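You operate a simulated robot arm through the tools that you are given. There is no shell and no other tool. Be economical: measure what you need, move in short steps, check, and stop when the job is done.

Carry out the task below with a simulated robot arm. There is one attempt and no reset: what you move stays moved.

## Task
Wax the dull patch on the desk top with the yellow cloth and close the tin.
Fine: cloth into the tray. A coat counts when it lies all over at full strength: go over it till it gets no stronger.

Only the result counts: the job must be done as asked and must still hold three seconds after the hand-in. Knocking over, shifting, dropping, spilling or breaking anything else fails it. Flat cloth is picked up by pressing the open fingertips on it (5 to 10 N) and closing them slowly along it; thin cloth reads only 2 to 8 mm in the jaws.

## Robot
A 6-joint arm with a two-finger parallel gripper, fixed in place. Base frame: the origin is at the foot of the arm, x ahead of it, y to its left, z up; the work surface is at about z = 0.762. Readings come in m, rad, newtons and seconds.
With the tool pointing down near the work surface it reaches from about 0.24 to 0.64 m from the base axis. Its first joint turns from -1.152 to 1.152 rad. Payload 2.7 kg.
The tool frame sits at the grasp point between the pads (the TCP): z along the fingers, y along the line on which they close. The tips reach 0.023 m beyond it. The gripper opens to 0.094 m. The fingers are 0.038 m wide and 0.01 m thick; the gripper's body (0.054 by 0.096 m) begins 0.039 m behind the TCP.
Orientation is that of the tool frame in the base frame, as [roll, pitch, yaw] about the fixed x, y, z axes, in that order (R = Rz(yaw) Ry(pitch) Rx(roll)). With the fingers straight down and closing along the base's y, the tool's x points along the base's -x, its y along +y and its z along -z.

## Interface
- The arm moves only by the tool play_rows. Its argument "deltas" is a list of rows, each an object (a shift or turn left out is 0, a gripper value left out holds the last) with "delta_pos": the shift along the tool's x, y, z in m, a list of three; "rot": the turn, a rotation vector about the tool's x, y, z in rad, a list of three; "jaw": the gripper command, from -1 (fully open) to 1 (shut), values between in proportion. In form: [{"delta_pos": [x, y, z], "rot": [ax, ay, az], "jaw": jaw}, ...]. A call has 1 to 8 rows; each row is the pose to reach, as a shift and turn from the pose commanded when the call began, along the tool's axes at that moment. Each row takes 0.2 s and may step no farther than 0.05 m and 0.15 rad from the row before; otherwise, or with a gripper value out of range, the whole call is refused. A pose out of reach is approached as far as the arm can. The call stops where the force on the tool passes 40 N (or 10 N more than at its start, if that is more) or the arm is blocked; 0.2 s more then pass. The fingers move at their own pace (about 0.045 m/s each) and stop on an object; they squeeze with about 27 N. The grip force told is the motor's: it shows also when the fingers shut on nothing. Time passes only in rows, and 0.2 s behind the last, so rows that repeat a pose let the fingers close. The reply holds the time, the measured pose of the TCP, the force on the tool along the base axes, the opening and the grip force, in the units named above and with some noise, with the torque about the TCP (base axes, N m) and any sound that the robot's microphone picked up.
- Cameras (640 x 400 px; columns grow to the right, rows downward): "scene" is fixed at [0.0667, -0.424, 1.402]; the picture's right is [0.77, -0.64, 0.00], its down [-0.39, -0.47, -0.79] and it looks along [0.51, 0.61, -0.61] (base axes); focal length 328 px, centre (320, 200). "wrist" rides on the gripper at [0.086, 0.016, -0.074] in the tool frame; the picture's right is [-0.18, 0.98, 0.00], its down [-0.58, -0.11, -0.81] and it looks along [-0.79, -0.15, 0.59] (tool axes); focal length 243 px, centre (320, 200). There is no depth. A picture from a camera that has moved, and an enlarged one, comes with that camera's place and axes in the base frame and with its lens. The place of the scene camera against the robot may be out by one fixed shift of up to 0.018 m in any direction.
- capture(camera): a new picture of that camera. No time passes.
- close_up(camera, box): a new picture of the part [left, top, right, bottom] of that camera's present view, enlarged. No time passes.
- job_done(): hands the job in; it is judged then, once.

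Work in short steps. Places have to be worked out from the pictures, the camera data and where the tool is seen: move nearer, look again, correct. Check each grasp and each placing, and mend what went wrong. You have 120 turns and 84 pictures in all, those below and enlarged ones among them. Open the gripper and draw the arm clear of the work before you hand the job in, unless the task says otherwise; then end with one line.

The tools are called after "Emit:" as name(argument=value, ...) on one line, values as JSON. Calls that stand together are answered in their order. play_rows: Moves the arm, as the interface text tells. Its arguments: {"type":"object","properties":{"deltas":{"type":"array"}},"required":["deltas"]} The other tools are called the same way: capture (camera) takes a picture; close_up (camera, box) takes an enlarged picture of a part of a camera's view; job_done () hands the job in.

At the start:

```text
time_s: 0.0
ee_pos: [0.4031, 0.0019, 1.0675]
tool_rot: [3.141, -0.001, 3.141]
wrist_force: [0.0, 0.4, -0.2]
torque: [-0.01, 0.02, 0.04]
width: 0.094
grip_force: 0.1
```

scene: 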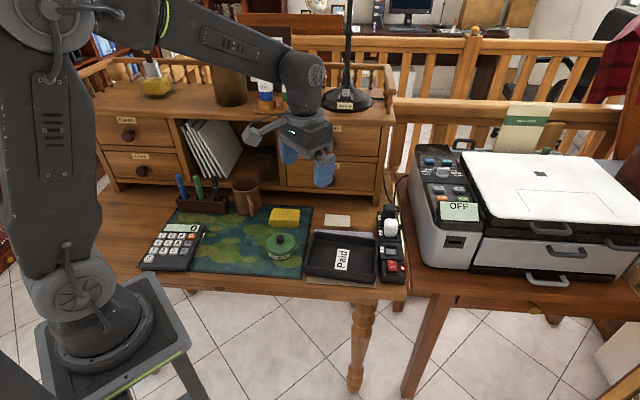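
wrist: 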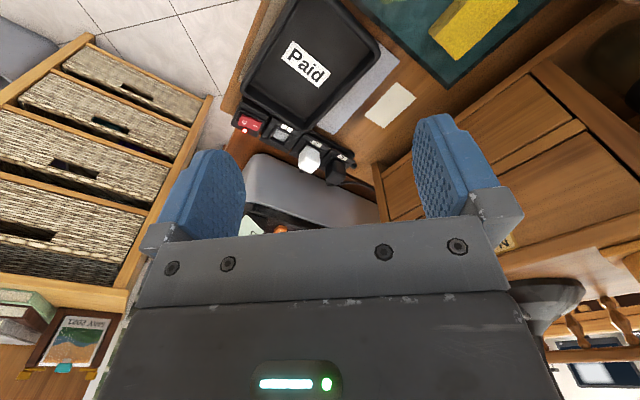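

I start with enlarged views of the desk to identify the cloth, tin, lid, patch and tray.

Emit:
close_up(camera="scene", box=[240, 180, 420, 292])

Emit:
close_up(camera="scene", box=[120, 160, 320, 285])

```text
3.56 times, centred on (330, 236) of scene
camera zoom: at [0.0667, -0.424, 1.402], right [0.77, -0.64, 0.0], down [-0.39, -0.47, -0.79], along [0.51, 0.61, -0.61], focal length 1166 px, centre (284, 72)
```

zoom: 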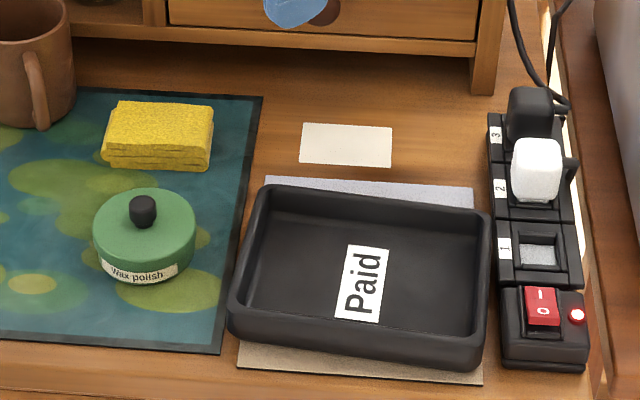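

```text
3.20 times, centred on (220, 222) of scene
camera zoom: at [0.0667, -0.424, 1.402], right [0.77, -0.64, 0.0], down [-0.39, -0.47, -0.79], along [0.51, 0.61, -0.61], focal length 1050 px, centre (640, 128)
```

zoom: 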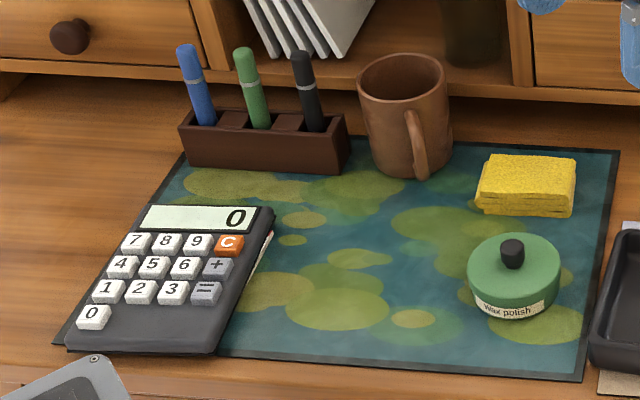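

Emit:
close_up(camera="wrist", box=[220, 0, 540, 200])

Emit:
close_up(camera="scene", box=[290, 200, 410, 290])

```text
2.00 times, centred on (380, 100) of wrist
camera zoom: at [0.3159, 0.0175, 1.1416], right [0.18, 0.98, 0.0], down [0.58, -0.11, 0.81], along [0.79, -0.15, -0.59], focal length 485 px, centre (200, 400)
```

zoom: 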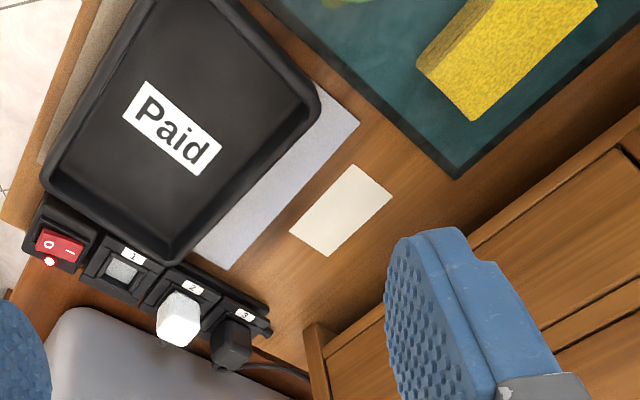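

```text
4.44 times, centred on (350, 245) of scene
camera zoom: at [0.0667, -0.424, 1.402], right [0.77, -0.64, 0.0], down [-0.39, -0.47, -0.79], along [0.51, 0.61, -0.61], focal length 1458 px, centre (187, 0)
```

zoom: 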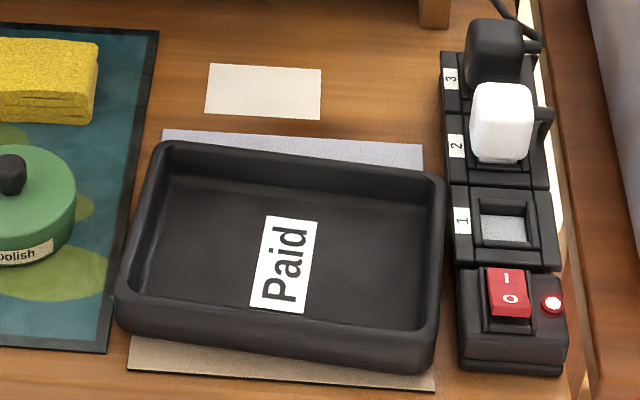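

The tin looks lidded with a knob. The pale rectangle near (0.58, 0.11) may be the dull patch, and the tray rests on a sheet. I back the hand up to view them from nearer.

Emit:
play_rows(deltas=[{"delta_pos": [0.021, 0.03, 0.03]}, {"delta_pos": [0.042, 0.06, 0.06]}, {"delta_pos": [0.062, 0.09, 0.09]}, {"delta_pos": [0.083, 0.118, 0.117]}])

Emit:
capture(camera="wrist")

```text
time_s: 1.0
ee_pos: [0.3179, 0.1206, 0.9505]
tool_rot: [3.14, 0.003, 3.14]
wrist_force: [-0.1, 0.1, 0.6]
torque: [0.0, 0.0, -0.01]
width: 0.094
grip_force: 0.2
```

```text
77 pictures are left
camera wrist: at [0.231, 0.1363, 1.0249], right [0.18, 0.98, 0.0], down [0.58, -0.11, 0.81], along [0.79, -0.15, -0.59], focal length 243 px, centre (320, 200)
```

wrist: 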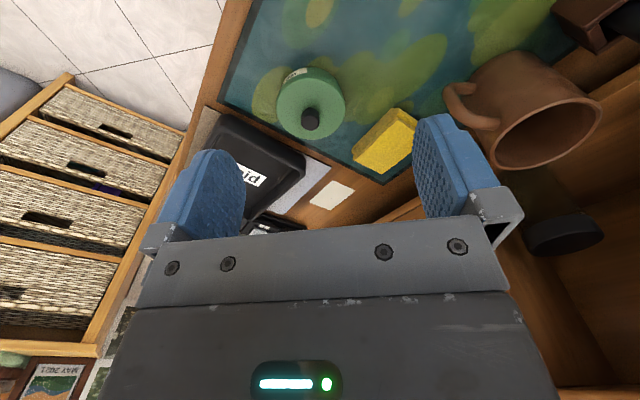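

The view now shows the tin, cloth and pale patch; I enlarge it.

Emit:
close_up(camera="wrist", box=[230, 40, 450, 240])

```text
2.00 times, centred on (340, 140) of wrist
camera zoom: at [0.231, 0.1363, 1.0249], right [0.18, 0.98, 0.0], down [0.58, -0.11, 0.81], along [0.79, -0.15, -0.59], focal length 485 px, centre (280, 320)
```

zoom: 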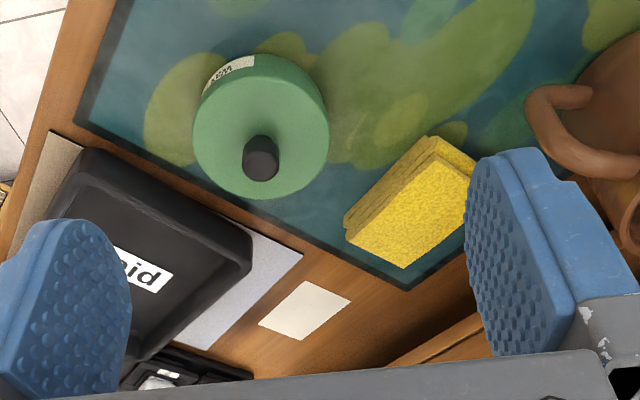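

I move forward, high over the objects, to examine the pale rectangle and the sheet under the tray.

Emit:
play_rows(deltas=[{"delta_pos": [-0.04, -0.02, 0.0]}, {"delta_pos": [-0.08, -0.05, 0.0]}, {"delta_pos": [-0.12, -0.07, 0.01]}, {"delta_pos": [-0.12, -0.07, 0.04]}])

Emit:
capture(camera="wrist")

```text
time_s: 2.0
ee_pos: [0.4385, 0.0488, 0.9084]
tool_rot: [3.141, 0.0, 3.141]
wrist_force: [0.2, -0.6, -0.4]
torque: [0.0, 0.04, 0.0]
width: 0.0941
grip_force: 0.0
```

```text
75 pictures are left
camera wrist: at [0.3524, 0.0656, 0.9845], right [0.18, 0.98, 0.0], down [0.58, -0.11, 0.81], along [0.79, -0.15, -0.59], focal length 243 px, centre (320, 200)
```

wrist: 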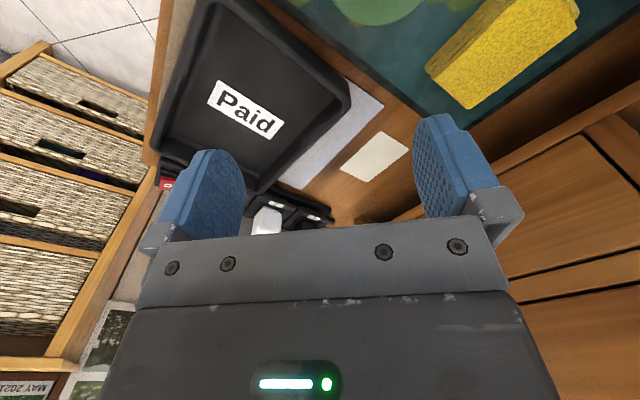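

Emit:
close_up(camera="wrist", box=[260, 60, 440, 220])

Emit:
close_up(camera="scene", box=[310, 205, 370, 240])

Emit:
close_up(camera="scene", box=[295, 250, 385, 300])

```text
2.50 times, centred on (350, 140) of wrist
camera zoom: at [0.3524, 0.0656, 0.9845], right [0.18, 0.98, 0.0], down [0.58, -0.11, 0.81], along [0.79, -0.15, -0.59], focal length 606 px, centre (245, 350)
```

zoom: 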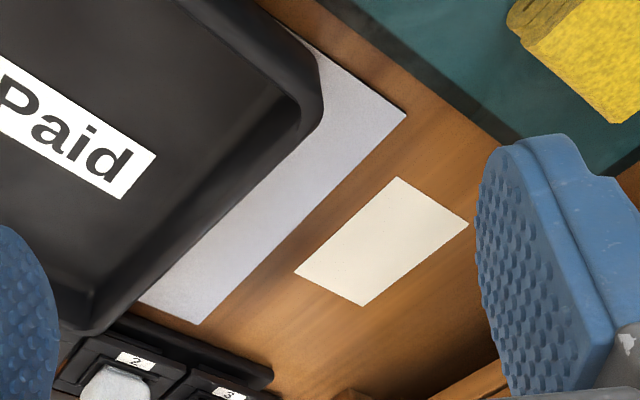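

```text
10.67 times, centred on (340, 222) of scene
camera zoom: at [0.0667, -0.424, 1.402], right [0.77, -0.64, 0.0], down [-0.39, -0.47, -0.79], along [0.51, 0.61, -0.61], focal length 3498 px, centre (107, -40)
```

zoom: 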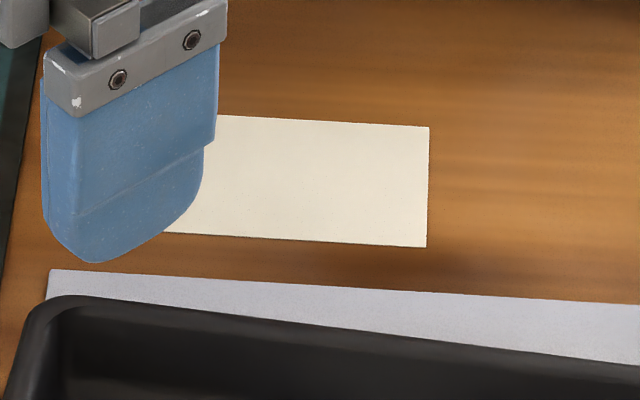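

```text
7.11 times, centred on (340, 275) of scene
camera zoom: at [0.0667, -0.424, 1.402], right [0.77, -0.64, 0.0], down [-0.39, -0.47, -0.79], along [0.51, 0.61, -0.61], focal length 2332 px, centre (178, -333)
```

zoom: 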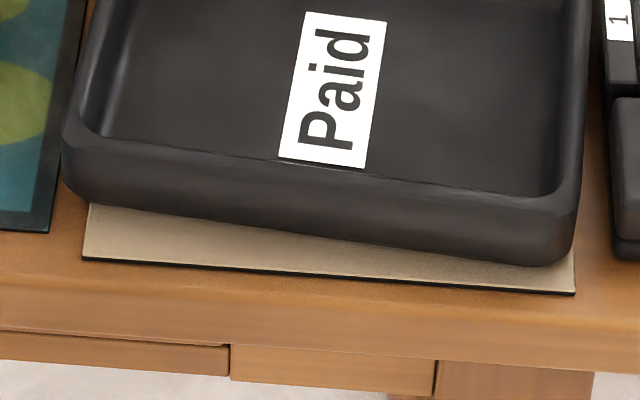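

The pale rectangle and the tray's under-sheet are candidates; I check the rest of the desk for any other dull area before deciding.

Emit:
close_up(camera="scene", box=[80, 170, 240, 270])

Emit:
close_up(camera="scene", box=[180, 220, 420, 370])

```text
4.00 times, centred on (160, 220) of scene
camera zoom: at [0.0667, -0.424, 1.402], right [0.77, -0.64, 0.0], down [-0.39, -0.47, -0.79], along [0.51, 0.61, -0.61], focal length 1312 px, centre (960, 120)
```

zoom: 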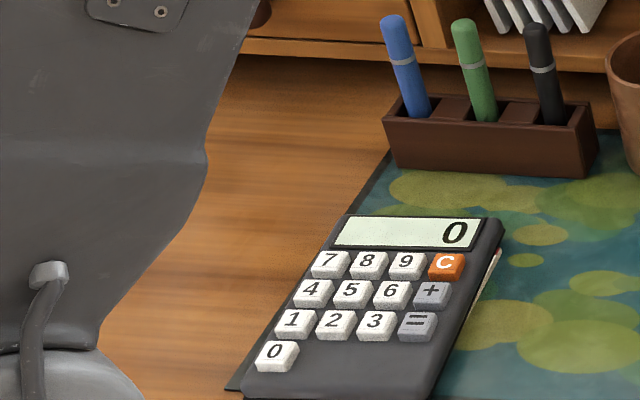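

```text
2.67 times, centred on (300, 295) of scene
camera zoom: at [0.0667, -0.424, 1.402], right [0.77, -0.64, 0.0], down [-0.39, -0.47, -0.79], along [0.51, 0.61, -0.61], focal length 875 px, centre (373, -53)
```

zoom: 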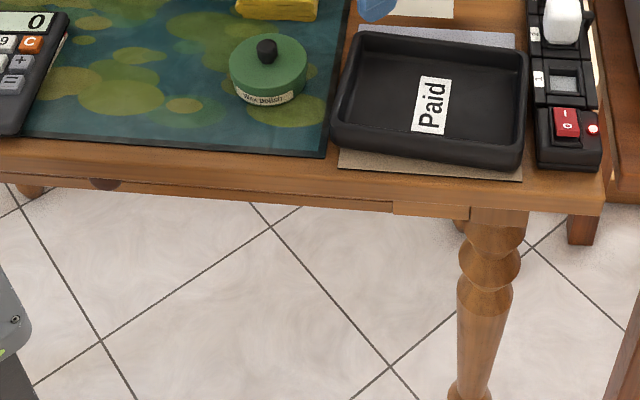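

No other patch shows. I lower the hand a little to inspect the pale rectangle's texture and edges at close range.

Emit:
play_rows(deltas=[{"delta_pos": [-0.03, -0.01, 0.02]}, {"delta_pos": [-0.03, 0.0, 0.05]}])

Emit:
close_up(camera="wrist", box=[240, 60, 440, 230])

```text
time_s: 2.6
ee_pos: [0.4693, 0.0485, 0.8586]
tool_rot: [-3.14, 0.001, -3.141]
wrist_force: [-0.4, 0.5, 0.0]
torque: [0.01, -0.03, 0.01]
width: 0.0939
grip_force: 0.0
```

```text
2.35 times, centred on (340, 145) of wrist
camera zoom: at [0.382, 0.0641, 0.9344], right [0.18, 0.98, 0.0], down [0.58, -0.11, 0.81], along [0.79, -0.15, -0.59], focal length 571 px, centre (273, 329)
```

zoom: 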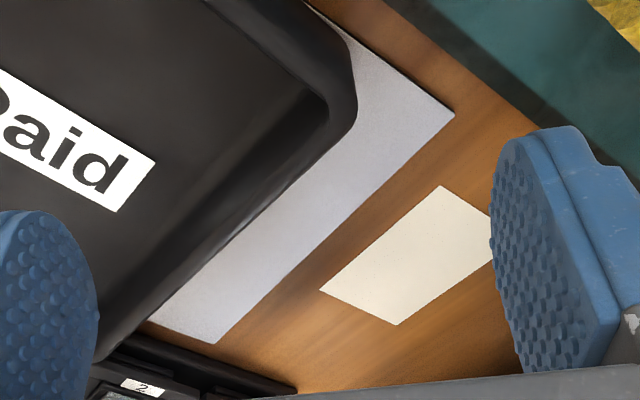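

The rectangle is flat on the wood with no visible thickness (unlike the sheet under the tray), and it matches the cloth's size: I take it as the patch. Next I go over the tin to examine the lid knob.

Emit:
play_rows(deltas=[{"delta_pos": [0.0, 0.0, -0.041]}, {"delta_pos": [0.035, 0.02, -0.051]}, {"delta_pos": [0.07, 0.04, -0.051]}, {"delta_pos": [0.093, 0.0545, -0.041]}])

Emit:
capture(camera="wrist")

Emit:
capture(camera="scene")

```text
time_s: 3.6
ee_pos: [0.3761, 0.1054, 0.9021]
tool_rot: [3.141, 0.0, -3.14]
wrist_force: [-0.3, 0.0, -0.1]
torque: [0.01, 0.01, 0.04]
width: 0.094
grip_force: 0.1
```

```text
68 pictures are left
camera wrist: at [0.289, 0.1215, 0.9755], right [0.18, 0.98, 0.0], down [0.58, -0.11, 0.81], along [0.79, -0.15, -0.59], focal length 243 px, centre (320, 200)
```

wrist: 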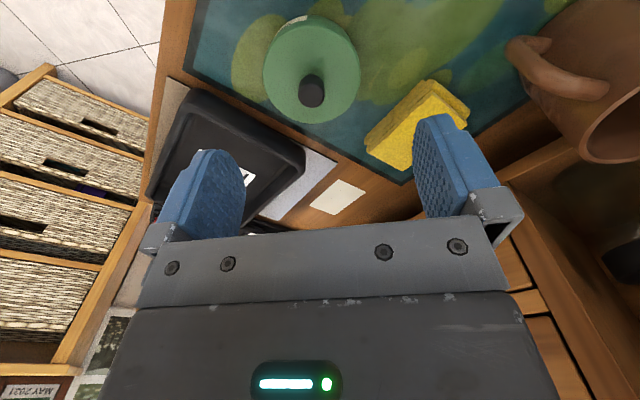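

```text
67 pictures are left
```

scene: 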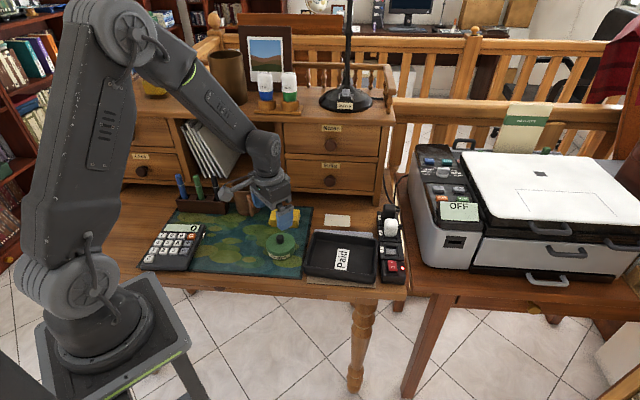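

Triangulating between wrist views puts the knob near (0.387, 0.097), with the scene camera about 13 mm off in y. I half-close the jaws and descend above the knob to look.

Emit:
play_rows(deltas=[{"delta_pos": [-0.011, -0.0085, 0.02], "jaw": -0.1}, {"delta_pos": [-0.011, -0.0085, 0.045], "jaw": -0.1}, {"delta_pos": [-0.011, -0.0085, 0.045], "jaw": -0.1}])

Emit:
capture(camera="wrist")

Emit:
close_up(camera="scene", box=[230, 190, 340, 280])

```text
time_s: 4.4
ee_pos: [0.3884, 0.0974, 0.856]
tool_rot: [-3.141, -0.001, -3.141]
wrist_force: [0.0, 0.5, -0.7]
torque: [-0.02, 0.04, 0.0]
width: 0.0517
grip_force: 0.0
```

```text
66 pictures are left
camera wrist: at [0.3015, 0.1119, 0.9301], right [0.18, 0.98, 0.0], down [0.58, -0.11, 0.81], along [0.79, -0.15, -0.59], focal length 243 px, centre (320, 200)
```

wrist: 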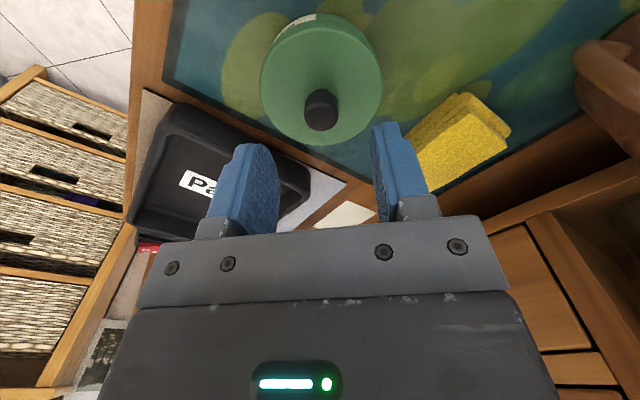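

```text
4.44 times, centred on (285, 235) of scene
camera zoom: at [0.0667, -0.424, 1.402], right [0.77, -0.64, 0.0], down [-0.39, -0.47, -0.79], along [0.51, 0.61, -0.61], focal length 1458 px, centre (476, 44)
```

zoom: 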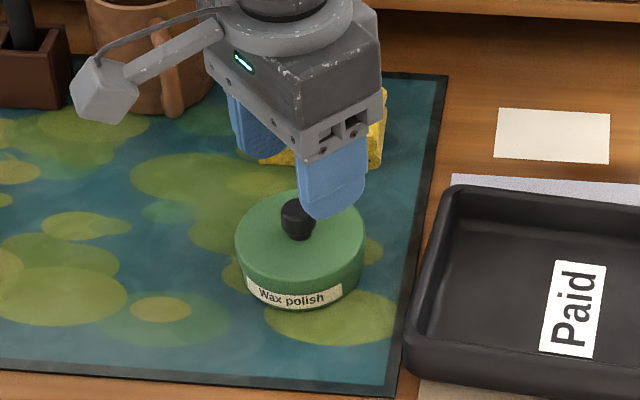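

The TCP is over the knob (ray estimates (0.388, 0.097), top ~0.795). I descend carefully in small steps watching force.

Emit:
play_rows(deltas=[{"delta_pos": [0, 0, 0.012]}, {"delta_pos": [0, 0, 0.024]}, {"delta_pos": [0, 0, 0.032]}, {"delta_pos": [0, 0, 0.036]}])

Emit:
close_up(camera="scene", box=[230, 190, 340, 280])

Emit:
capture(camera="wrist")

```text
time_s: 5.4
ee_pos: [0.3882, 0.0964, 0.8206]
tool_rot: [-3.141, 0.001, -3.141]
wrist_force: [0.5, 0.8, 0.4]
torque: [-0.05, 0.0, 0.0]
width: 0.0519
grip_force: 0.0
```

```text
4.44 times, centred on (285, 235) of scene
camera zoom: at [0.0667, -0.424, 1.402], right [0.77, -0.64, 0.0], down [-0.39, -0.47, -0.79], along [0.51, 0.61, -0.61], focal length 1458 px, centre (476, 44)
```

zoom: 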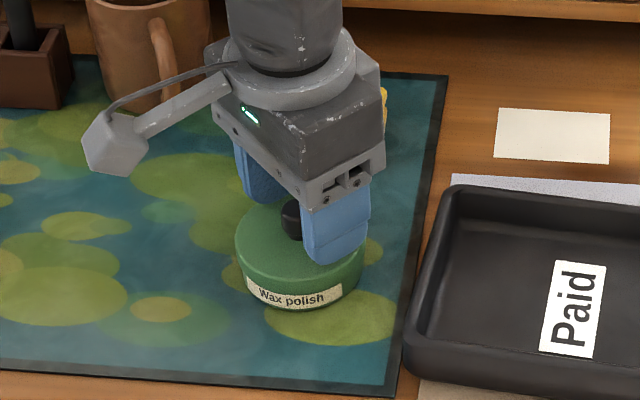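

```text
63 pictures are left
camera wrist: at [0.3015, 0.1121, 0.8946], right [0.18, 0.98, 0.0], down [0.58, -0.11, 0.81], along [0.79, -0.15, -0.59], focal length 243 px, centre (320, 200)
```

wrist: 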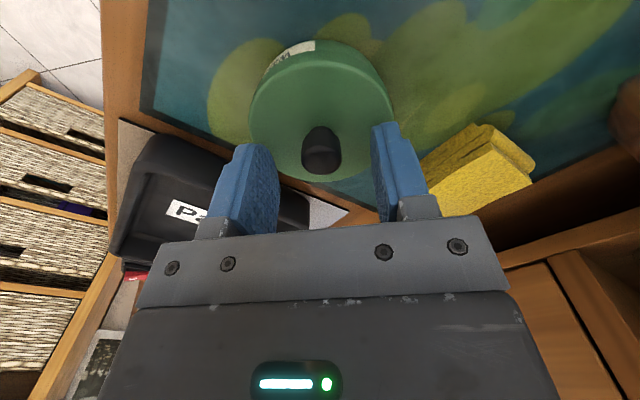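

The knob top is about level with the tips now. I continue down 3 mm at a time to sense the lid.

Emit:
play_rows(deltas=[{"delta_pos": [0, 0, 0.004]}, {"delta_pos": [0, 0, 0.007]}, {"delta_pos": [0, 0, 0.01]}, {"delta_pos": [0, 0, 0.01]}])

Emit:
close_up(camera="wrist", box=[230, 80, 430, 240])

```text
time_s: 6.2
ee_pos: [0.388, 0.0948, 0.8147]
tool_rot: [3.14, -0.001, 3.141]
wrist_force: [-5.8, -1.1, 12.6]
torque: [-0.05, 0.16, 0.0]
width: 0.0514
grip_force: 0.1
stopped in row 3: the force on the tool passed its limit at 47 N (the readings are from after the stop); the commanded pose is now the measured one
```

```text
2.50 times, centred on (330, 160) of wrist
camera zoom: at [0.3017, 0.1117, 0.8888], right [0.18, 0.98, 0.0], down [0.58, -0.11, 0.81], along [0.79, -0.15, -0.59], focal length 606 px, centre (295, 300)
```

zoom: 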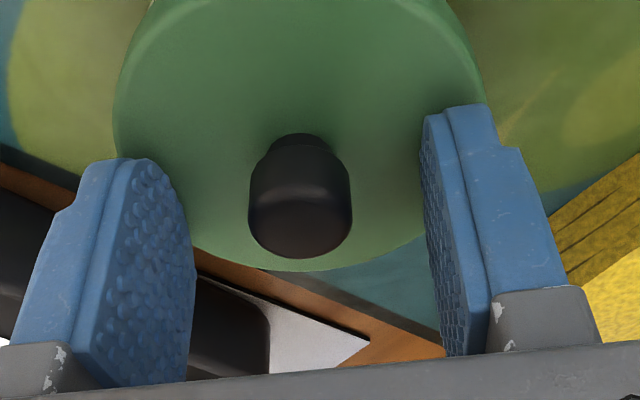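

The lid top is at z≈0.7915 and the knob sits between the pads. I rise 3 mm and close on the knob.

Emit:
play_rows(deltas=[{"delta_pos": [0, 0, -0.003]}, {"delta_pos": [0, 0, -0.003], "jaw": 1}, {"delta_pos": [0, 0, -0.003], "jaw": 1}, {"delta_pos": [0, 0, -0.003], "jaw": 1}, {"delta_pos": [0, 0, -0.003], "jaw": 1}])

```text
time_s: 7.4
ee_pos: [0.3893, 0.0959, 0.8169]
tool_rot: [3.14, 0.001, -3.141]
wrist_force: [0.0, 0.3, 3.0]
torque: [0.02, 0.04, 0.02]
width: 0.0176
grip_force: 26.9
heard: snap
```

The jaws hold at 17.6 mm, but a snap was heard; I look before lifting.

Emit:
close_up(camera="scene", box=[230, 190, 340, 280])

Emit:
close_up(camera="wrist", box=[230, 40, 430, 240])

```text
4.44 times, centred on (285, 235) of scene
camera zoom: at [0.0667, -0.424, 1.402], right [0.77, -0.64, 0.0], down [-0.39, -0.47, -0.79], along [0.51, 0.61, -0.61], focal length 1458 px, centre (476, 44)
```

zoom: 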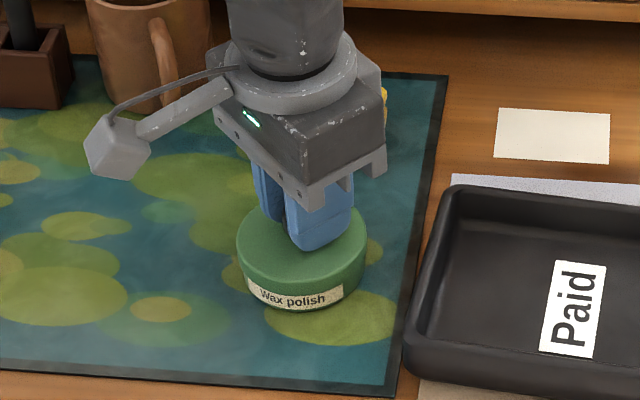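

```text
2.00 times, centred on (330, 140) of wrist
camera zoom: at [0.3023, 0.1123, 0.8913], right [0.18, 0.98, 0.0], down [0.58, -0.11, 0.81], along [0.79, -0.15, -0.59], focal length 485 px, centre (300, 320)
```

zoom: 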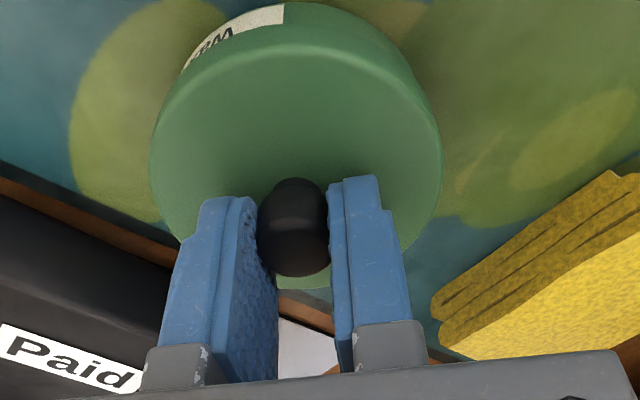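

The knob is held, toward the near side of the pads. I lift slowly and watch the force.

Emit:
play_rows(deltas=[{"delta_pos": [0, 0, -0.005]}, {"delta_pos": [0, 0, -0.01]}, {"delta_pos": [0, 0, -0.02]}, {"delta_pos": [0, 0, -0.03]}])

Emit:
close_up(camera="scene", box=[230, 190, 340, 280])

```text
time_s: 8.4
ee_pos: [0.3886, 0.0966, 0.8466]
tool_rot: [3.142, 0.002, -3.141]
wrist_force: [0.1, 0.0, -0.9]
torque: [0.02, 0.0, 0.04]
width: 0.0177
grip_force: 26.6
```

```text
4.44 times, centred on (285, 235) of scene
camera zoom: at [0.0668, -0.424, 1.402], right [0.77, -0.64, 0.0], down [-0.39, -0.47, -0.79], along [0.51, 0.61, -0.61], focal length 1458 px, centre (476, 44)
```

zoom: 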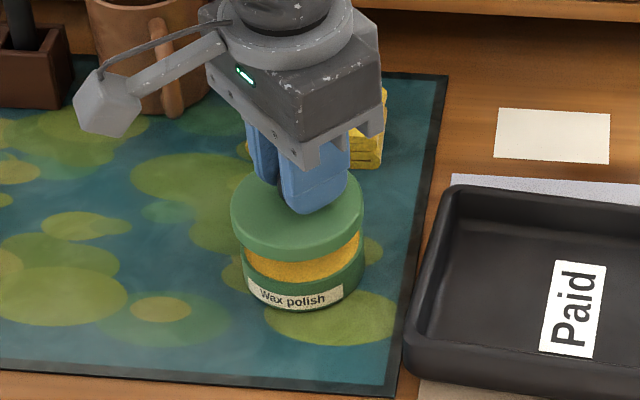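

The lid is off and yellow wax shows. I carry the lid to the free mat area near (0.31, 0.185).

Emit:
play_rows(deltas=[{"delta_pos": [0, 0, -0.02]}, {"delta_pos": [0.03, 0.03, -0.02]}, {"delta_pos": [0.055, 0.06, -0.02]}, {"delta_pos": [0.079, 0.089, -0.02]}, {"delta_pos": [0.079, 0.089, 0.01]}, {"delta_pos": [0.079, 0.089, 0.025]}])

Emit:
close_up(camera="scene", box=[180, 170, 340, 280])

Emit:
capture(camera="wrist")

```text
time_s: 9.8
ee_pos: [0.3094, 0.1839, 0.8228]
tool_rot: [-3.141, 0.002, -3.141]
wrist_force: [0.1, 0.2, 0.8]
torque: [0.0, 0.02, -0.01]
width: 0.0175
grip_force: 26.5
```

```text
3.64 times, centred on (260, 225) of scene
camera zoom: at [0.0667, -0.424, 1.402], right [0.77, -0.64, 0.0], down [-0.39, -0.47, -0.79], along [0.51, 0.61, -0.61], focal length 1193 px, centre (538, 109)
```

zoom: 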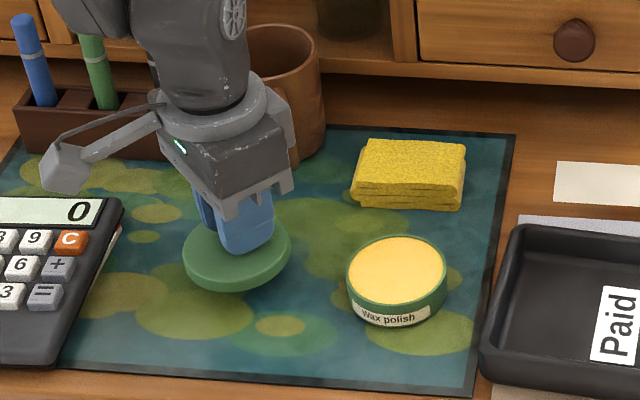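

```text
57 pictures are left
camera wrist: at [0.2237, 0.2006, 0.8969], right [0.18, 0.98, 0.0], down [0.58, -0.11, 0.81], along [0.79, -0.15, -0.59], focal length 243 px, centre (320, 200)
```

wrist: 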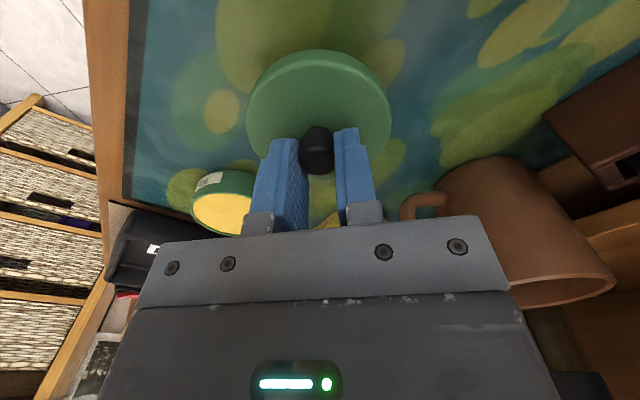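

The lid hangs clear over empty mat. I lower it in small steps until it touches.

Emit:
play_rows(deltas=[{"delta_pos": [0, 0, 0.006]}, {"delta_pos": [0, 0, 0.011]}, {"delta_pos": [0, 0, 0.015]}, {"delta_pos": [0, 0, 0.018]}])

```text
time_s: 10.8
ee_pos: [0.3095, 0.1857, 0.804]
tool_rot: [3.14, 0.001, 3.141]
wrist_force: [-0.6, 0.5, -0.7]
torque: [0.0, -0.04, -0.01]
width: 0.0175
grip_force: 26.8
```

Emit:
play_rows(deltas=[{"delta_pos": [0, 0, 0.002]}, {"delta_pos": [0, 0, 0.004]}, {"delta_pos": [0, 0, 0.006]}])

Emit:
close_up(camera="scene", box=[200, 210, 290, 270])

```text
time_s: 11.6
ee_pos: [0.3101, 0.1857, 0.7974]
tool_rot: [-3.139, 0.001, -3.141]
wrist_force: [0.4, 0.4, 0.0]
torque: [-0.02, 0.01, 0.0]
width: 0.0172
grip_force: 26.6
```

```text
6.67 times, centred on (245, 240) of scene
camera zoom: at [0.0667, -0.424, 1.402], right [0.77, -0.64, 0.0], down [-0.39, -0.47, -0.79], along [0.51, 0.61, -0.61], focal length 2186 px, centre (820, -67)
```

zoom: 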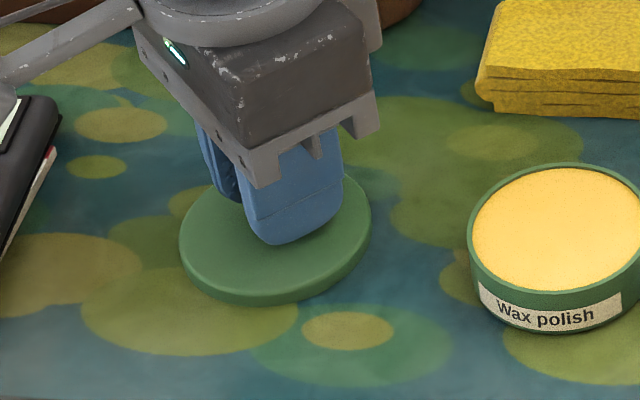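

No contact force yet; I go on 1–2 mm at a time.

Emit:
play_rows(deltas=[{"delta_pos": [0, 0, 0.0015]}, {"delta_pos": [0, 0, 0.003]}])

```text
time_s: 12.2
ee_pos: [0.3098, 0.1847, 0.7948]
tool_rot: [3.14, 0.002, 3.142]
wrist_force: [-0.7, -2.8, 7.6]
torque: [-0.04, 0.05, -0.11]
width: 0.018
grip_force: 27.1
```

The lid has touched down (7.6 N). I open the jaws and rise.

Emit:
play_rows(deltas=[{"delta_pos": [0, 0, -0.0005], "jaw": -0.1}, {"delta_pos": [0, 0, -0.0005], "jaw": -0.1}, {"delta_pos": [0, 0, -0.0005], "jaw": -0.1}, {"delta_pos": [0, 0, -0.03], "jaw": -0.1}, {"delta_pos": [0, 0, -0.07], "jaw": -0.1}, {"delta_pos": [0, 0, -0.1], "jaw": -0.1}])

Emit:
capture(camera="wrist")

Emit:
close_up(camera="scene", box=[180, 170, 340, 280])

```text
time_s: 13.6
ee_pos: [0.3092, 0.1844, 0.8935]
tool_rot: [3.141, 0.0, -3.14]
wrist_force: [-0.5, 0.0, -0.5]
torque: [0.01, -0.01, -0.05]
width: 0.0517
grip_force: 0.0
```

```text
55 pictures are left
camera wrist: at [0.2225, 0.2005, 0.9684], right [0.18, 0.98, 0.0], down [0.58, -0.11, 0.81], along [0.79, -0.15, -0.59], focal length 243 px, centre (320, 200)
```

wrist: 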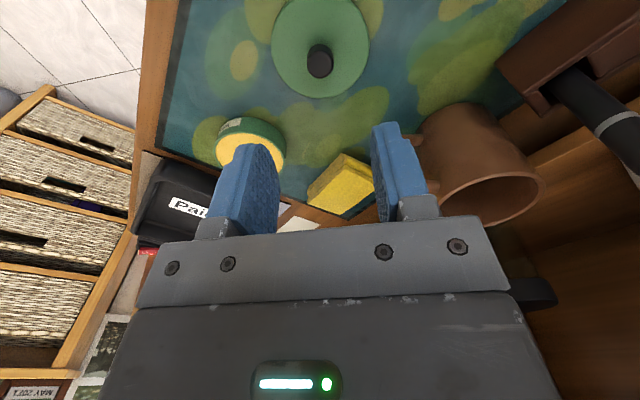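

```text
3.64 times, centred on (260, 225) of scene
camera zoom: at [0.0667, -0.424, 1.402], right [0.77, -0.64, 0.0], down [-0.39, -0.47, -0.79], along [0.51, 0.61, -0.61], focal length 1193 px, centre (538, 109)
```

zoom: 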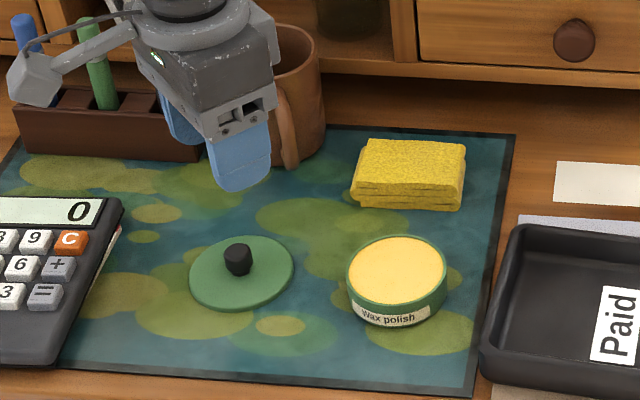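

The lid is down safely. The folded cloth is ~85×58 mm near (0.462, 0.184), long side at about −44°; I move above it while turning the hand +135° so the jaws close across its short side and the camera boom stays away from the mug.

Emit:
play_rows(deltas=[{"delta_pos": [-0.02, 0, -0.02], "rot": [0, 0, -0.147]}, {"delta_pos": [-0.04, 0, -0.03], "rot": [0, 0, -0.294]}, {"delta_pos": [-0.06, 0, -0.03], "rot": [0, 0, -0.441]}, {"delta_pos": [-0.08, 0, -0.03], "rot": [0, 0, -0.588]}, {"delta_pos": [-0.1, 0, -0.03], "rot": [0, 0, -0.735]}, {"delta_pos": [-0.12, 0, -0.03], "rot": [0, 0, -0.882]}, {"delta_pos": [-0.14, 0, -0.03], "rot": [0, 0, -1.03]}, {"delta_pos": [-0.153, 0, -0.03], "rot": [0, 0, -1.178]}])

Emit:
play_rows(deltas=[{"rot": [0, 0, -0.147], "jaw": -1}, {"rot": [0, 0, -0.294]}, {"rot": [0, 0, -0.441]}, {"rot": [0, 0, -0.588]}, {"rot": [0, 0, -0.735]}, {"rot": [0, 0, -0.882]}, {"rot": [0, 0, -1.03]}, {"rot": [0, 0, -1.178]}])

Emit:
capture(camera="wrist")

Emit:
capture(camera="scene")

```text
time_s: 15.4
ee_pos: [0.4631, 0.1859, 0.9258]
tool_rot: [-3.141, 0.002, -1.961]
wrist_force: [-1.1, -0.5, 0.7]
torque: [0.03, 0.03, 0.01]
width: 0.0517
grip_force: 0.1
```

```text
time_s: 17.2
ee_pos: [0.4613, 0.1834, 0.9256]
tool_rot: [3.141, 0.001, -0.785]
wrist_force: [-0.5, -0.3, 0.1]
torque: [-0.03, 0.03, -0.01]
width: 0.0937
grip_force: 0.0
```

```text
53 pictures are left
camera wrist: at [0.5117, 0.1116, 0.9997], right [-0.82, -0.57, 0.0], down [-0.34, 0.49, 0.81], along [-0.46, 0.66, -0.59], focal length 243 px, centre (320, 200)
```

wrist: 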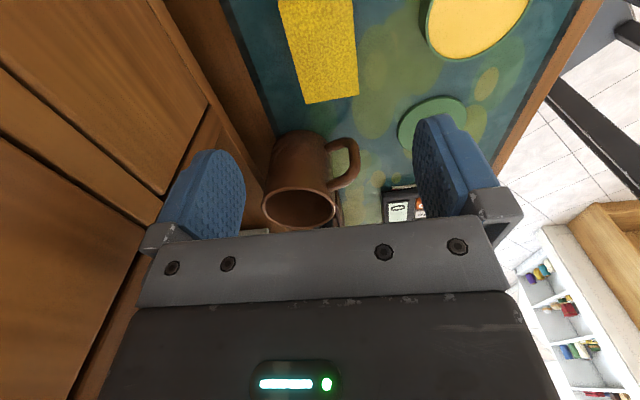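

```text
52 pictures are left
```

scene: 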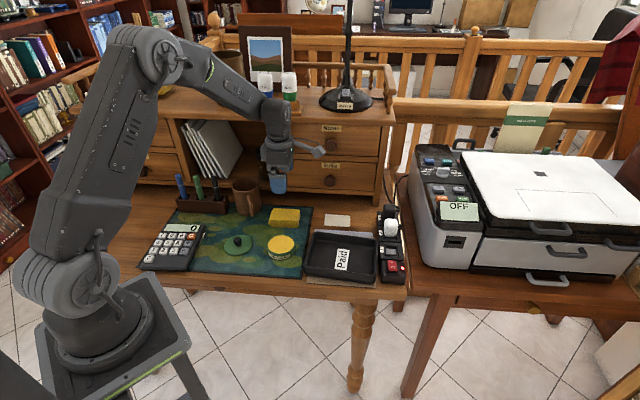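

Corners from both cameras agree: cloth centre (0.461, 0.184), aligned with the jaws. I descend with open jaws, stopping just above first.

Emit:
play_rows(deltas=[{"delta_pos": [0, 0, 0.04]}, {"delta_pos": [0, 0, 0.075]}, {"delta_pos": [0, 0, 0.095]}])

Emit:
capture(camera="wrist")

Emit:
close_up(camera="scene", box=[220, 150, 360, 260])

```text
time_s: 18.0
ee_pos: [0.4634, 0.1837, 0.8282]
tool_rot: [-3.141, -0.001, -0.785]
wrist_force: [-0.9, -0.6, 0.0]
torque: [0.02, 0.01, -0.02]
width: 0.0939
grip_force: 0.0
```

```text
51 pictures are left
camera wrist: at [0.5135, 0.1108, 0.9038], right [-0.83, -0.56, 0.0], down [-0.34, 0.49, 0.81], along [-0.45, 0.67, -0.59], focal length 243 px, centre (320, 200)
```

wrist: 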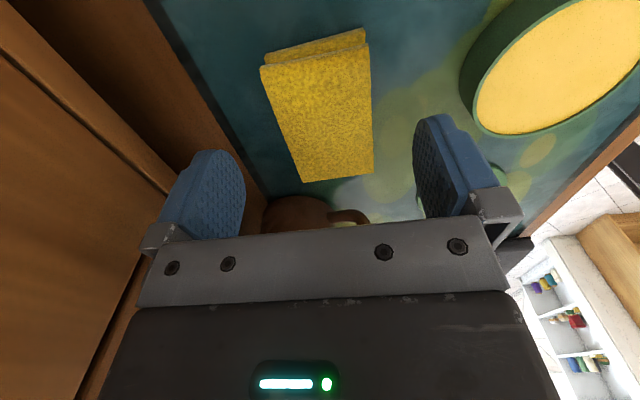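

```text
3.64 times, centred on (290, 205) of scene
camera zoom: at [0.0667, -0.424, 1.402], right [0.77, -0.64, 0.0], down [-0.39, -0.47, -0.79], along [0.51, 0.61, -0.61], focal length 1193 px, centre (429, 182)
```

zoom: 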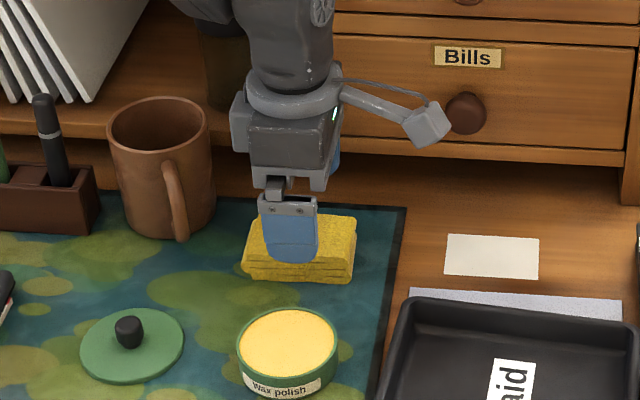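

Cloth is centred between the open fingers. I go down to fingertip height about 8 mm above the mat.

Emit:
play_rows(deltas=[{"delta_pos": [0, 0, 0.015]}, {"delta_pos": [0, 0, 0.025]}, {"delta_pos": [0, 0, 0.032]}])

Emit:
play_rows(deltas=[{"jaw": -0.4}, {"jaw": 0.0}, {"jaw": 0.3}, {"jaw": 0.6}, {"jaw": 1}, {"jaw": 1}, {"jaw": 1}])

Emit:
close_up(camera="scene", box=[220, 150, 360, 260])

Emit:
close_up(camera="wrist", box=[150, 0, 530, 240])

```text
time_s: 18.8
ee_pos: [0.4633, 0.1834, 0.7968]
tool_rot: [-3.14, 0.0, -0.784]
wrist_force: [0.0, -0.2, 0.1]
torque: [0.0, 0.01, 0.0]
width: 0.0939
grip_force: 0.0
```

```text
time_s: 20.4
ee_pos: [0.4628, 0.1845, 0.7989]
tool_rot: [-3.14, -0.001, -0.786]
wrist_force: [0.3, -0.5, 0.7]
torque: [0.01, 0.03, 0.03]
width: 0.0509
grip_force: 27.1
```

```text
3.64 times, centred on (290, 205) of scene
camera zoom: at [0.0668, -0.424, 1.402], right [0.77, -0.64, 0.0], down [-0.39, -0.47, -0.79], along [0.51, 0.61, -0.61], focal length 1193 px, centre (429, 182)
```

zoom: 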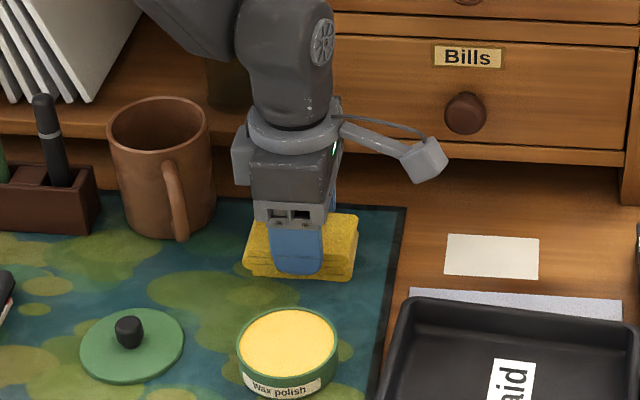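

```text
1.67 times, centred on (340, 120) of wrist
camera zoom: at [0.512, 0.1118, 0.8726], right [-0.83, -0.56, 0.0], down [-0.34, 0.49, 0.81], along [-0.45, 0.67, -0.59], focal length 404 px, centre (287, 333)
```

zoom: 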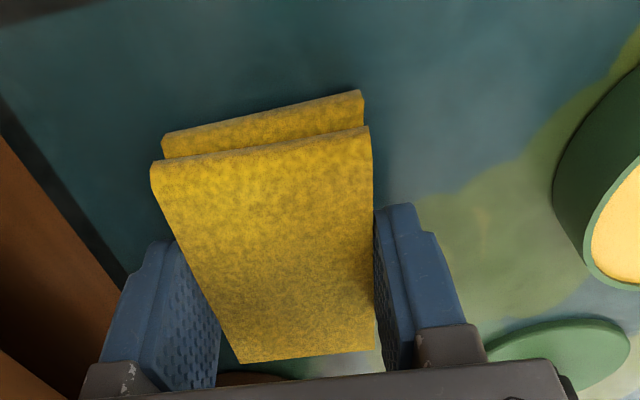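

Jaws hold the folded cloth at 51 mm. I lift and check that it comes as one bundle.

Emit:
play_rows(deltas=[{"delta_pos": [0, 0, -0.01]}, {"delta_pos": [0, 0, -0.03]}, {"delta_pos": [0, 0, -0.06]}, {"delta_pos": [0, 0, -0.08]}])

Emit:
close_up(camera="scene", box=[220, 150, 360, 260])

```text
time_s: 21.4
ee_pos: [0.4619, 0.1836, 0.878]
tool_rot: [3.139, 0.0, -0.786]
wrist_force: [0.4, -0.6, -0.2]
torque: [0.03, 0.0, -0.01]
width: 0.0508
grip_force: 27.2
```

```text
3.64 times, centred on (290, 205) of scene
camera zoom: at [0.0667, -0.424, 1.402], right [0.77, -0.64, 0.0], down [-0.39, -0.47, -0.79], along [0.51, 0.61, -0.61], focal length 1193 px, centre (429, 182)
```

zoom: 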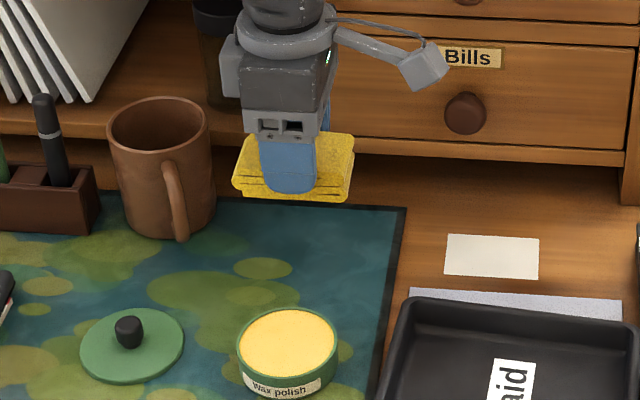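

The bundle is held well, its underside ~33 mm below the TCP. I carry it over the tin and lower to just above the wax.

Emit:
play_rows(deltas=[{"delta_pos": [0.0033, 0.039, 0]}, {"delta_pos": [0.0066, 0.078, 0]}, {"delta_pos": [0.0099, 0.116, 0.01]}, {"delta_pos": [0.0099, 0.116, 0.035]}, {"delta_pos": [0.0099, 0.116, 0.048]}])

Emit:
close_up(camera="scene", box=[220, 180, 340, 280])

Emit:
capture(camera="wrist")

```text
time_s: 22.6
ee_pos: [0.387, 0.0958, 0.8299]
tool_rot: [-3.141, 0.0, -0.785]
wrist_force: [-0.4, -0.4, -0.2]
torque: [-0.02, 0.0, 0.0]
width: 0.0512
grip_force: 26.8
```

```text
4.00 times, centred on (280, 230) of scene
camera zoom: at [0.0667, -0.424, 1.402], right [0.77, -0.64, 0.0], down [-0.39, -0.47, -0.79], along [0.51, 0.61, -0.61], focal length 1312 px, centre (480, 80)
```

zoom: 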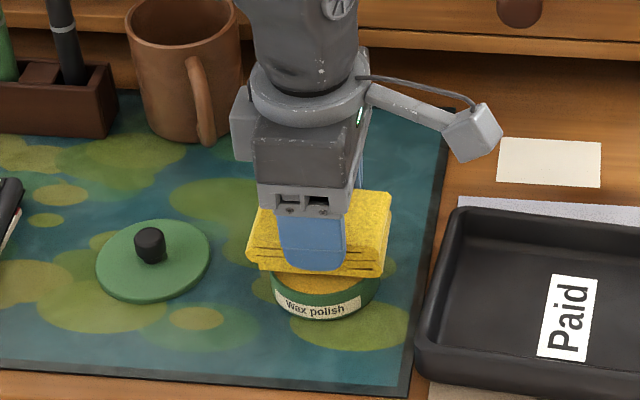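

```text
45 pictures are left
camera wrist: at [0.4371, 0.0229, 0.9043], right [-0.83, -0.56, 0.0], down [-0.34, 0.49, 0.81], along [-0.45, 0.67, -0.59], focal length 243 px, centre (320, 200)
```

wrist: 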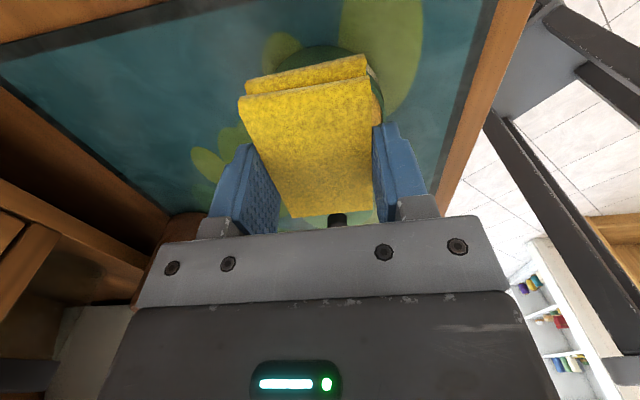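

Bundle is right above the wax. I lower in 2–3 mm steps until a gentle press.

Emit:
play_rows(deltas=[{"delta_pos": [0, 0, 0.004]}, {"delta_pos": [0, 0, 0.008]}, {"delta_pos": [0, 0, 0.011]}, {"delta_pos": [0, 0, 0.013]}])

```text
time_s: 23.4
ee_pos: [0.3877, 0.096, 0.8222]
tool_rot: [-3.138, -0.002, -0.786]
wrist_force: [-3.6, -0.8, 9.1]
torque: [0.0, 0.15, 0.02]
width: 0.051
grip_force: 27.6
stopped in row 4: the force on the tool passed its limit at 43 N (the readings are from after the stop); the commanded pose is now the measured one
```

Contact with a firm press. I hold a moment, then lift and check the tin.

Emit:
play_rows(deltas=[{"delta_pos": [0, 0, 0.0005]}, {"delta_pos": [0, 0, 0.0005]}, {"delta_pos": [0, 0, -0.01]}, {"delta_pos": [0, 0, -0.04]}])

Emit:
close_up(camera="scene", box=[220, 180, 340, 280])

```text
time_s: 24.4
ee_pos: [0.39, 0.0963, 0.861]
tool_rot: [-3.139, 0.001, -0.784]
wrist_force: [-0.2, -0.5, 0.7]
torque: [-0.02, 0.02, 0.01]
width: 0.0506
grip_force: 27.2
```

```text
4.00 times, centred on (280, 230) of scene
camera zoom: at [0.0668, -0.424, 1.402], right [0.77, -0.64, 0.0], down [-0.39, -0.47, -0.79], along [0.51, 0.61, -0.61], focal length 1312 px, centre (480, 80)
```

zoom: 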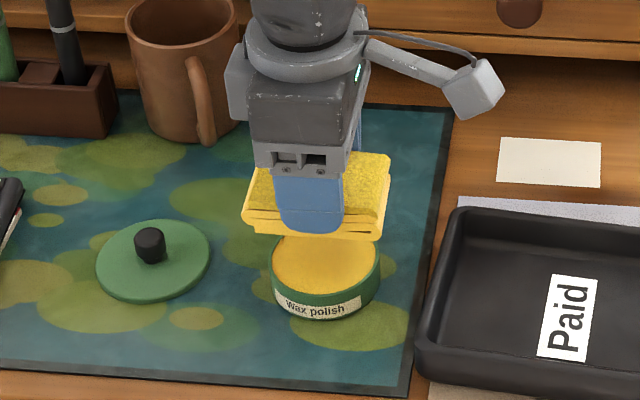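

The cloth's lower layers now look waxed and the tin is unmoved. I move over the pale patch at (0.575, 0.092) and look.

Emit:
play_rows(deltas=[{"delta_pos": [0.033, -0.032, -0.01]}, {"delta_pos": [0.067, -0.064, -0.01]}, {"delta_pos": [0.1, -0.096, -0.01]}, {"delta_pos": [0.1343, -0.1287, -0.01]}, {"delta_pos": [0.1343, -0.1287, 0.02]}])

Emit:
close_up(camera="scene", box=[270, 150, 410, 260])

Emit:
capture(camera="wrist")

```text
time_s: 25.6
ee_pos: [0.5751, 0.0909, 0.8403]
tool_rot: [-3.139, -0.001, -0.786]
wrist_force: [1.1, 0.2, 0.7]
torque: [0.02, -0.01, 0.02]
width: 0.0507
grip_force: 27.2
```

```text
3.64 times, centred on (340, 205) of scene
camera zoom: at [0.0668, -0.424, 1.402], right [0.77, -0.64, 0.0], down [-0.39, -0.47, -0.79], along [0.51, 0.61, -0.61], focal length 1193 px, centre (247, 182)
```

zoom: 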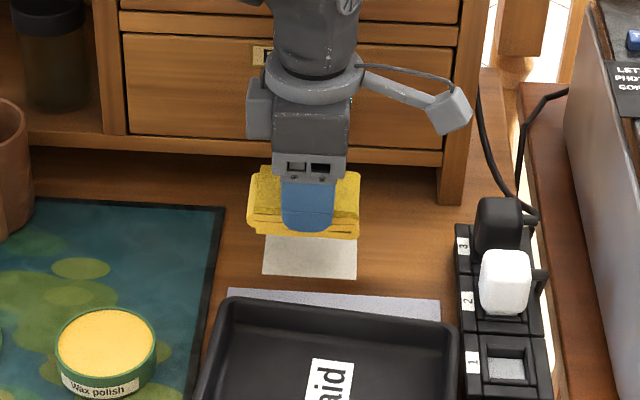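

```text
42 pictures are left
camera wrist: at [0.6243, 0.0184, 0.9158], right [-0.82, -0.57, 0.0], down [-0.34, 0.49, 0.81], along [-0.46, 0.67, -0.59], focal length 243 px, centre (320, 200)
```

wrist: 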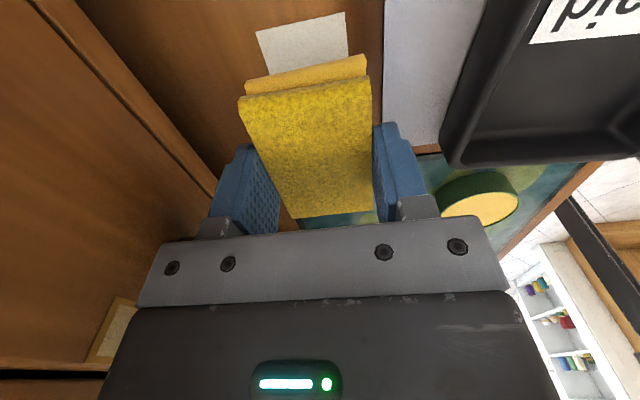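

Patch corners measured from both cameras give centre (0.581, 0.090), 76×50 mm. I centre the cloth and lower toward contact.

Emit:
play_rows(deltas=[{"delta_pos": [0.005, -0.0035, 0.02]}, {"delta_pos": [0.005, -0.0035, 0.035]}, {"delta_pos": [0.005, -0.0035, 0.041]}, {"delta_pos": [0.005, -0.0035, 0.043]}])

```text
time_s: 26.2
ee_pos: [0.5824, 0.087, 0.8262]
tool_rot: [-3.136, -0.005, -0.785]
wrist_force: [-13.0, -4.9, 2.9]
torque: [0.34, -0.57, 0.54]
width: 0.0509
grip_force: 26.9
stopped in row 2: the force on the tool passed its limit at 50 N (the readings are from after the stop); the commanded pose is now the measured one
```

Stopped at z=0.826 with a sideways force from the hutch: the hand touched something there. I look before moving.

Emit:
close_up(camera="scene", box=[290, 130, 390, 240])

Emit:
capture(camera="wrist")

```text
3.64 times, centred on (340, 185) of scene
camera zoom: at [0.0648, -0.4245, 1.402], right [0.77, -0.64, 0.0], down [-0.39, -0.47, -0.79], along [0.51, 0.61, -0.61], focal length 1193 px, centre (247, 254)
```

zoom: 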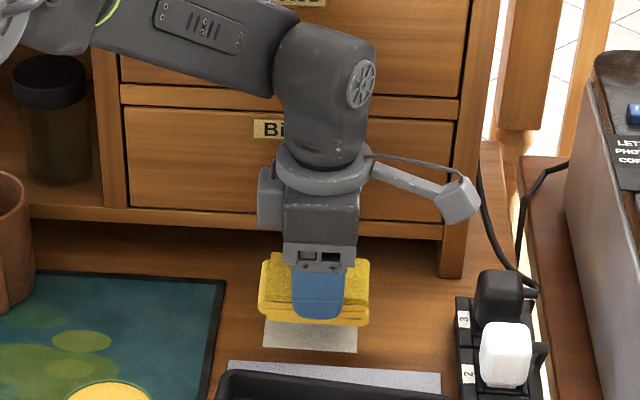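

```text
40 pictures are left
camera wrist: at [0.6311, 0.0149, 0.9002], right [-0.82, -0.57, -0.01], down [-0.34, 0.49, 0.8], along [-0.45, 0.67, -0.59], focal length 243 px, centre (320, 200)
```

wrist: 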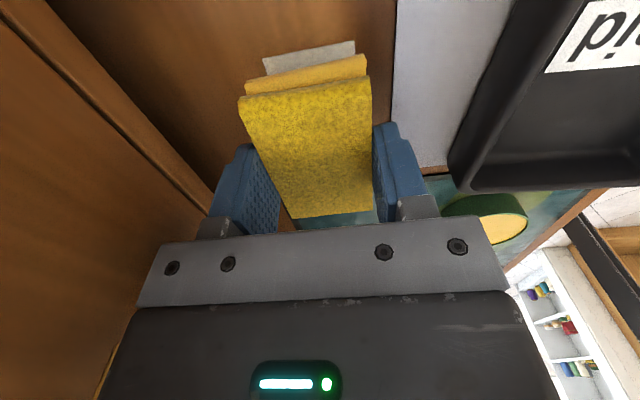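

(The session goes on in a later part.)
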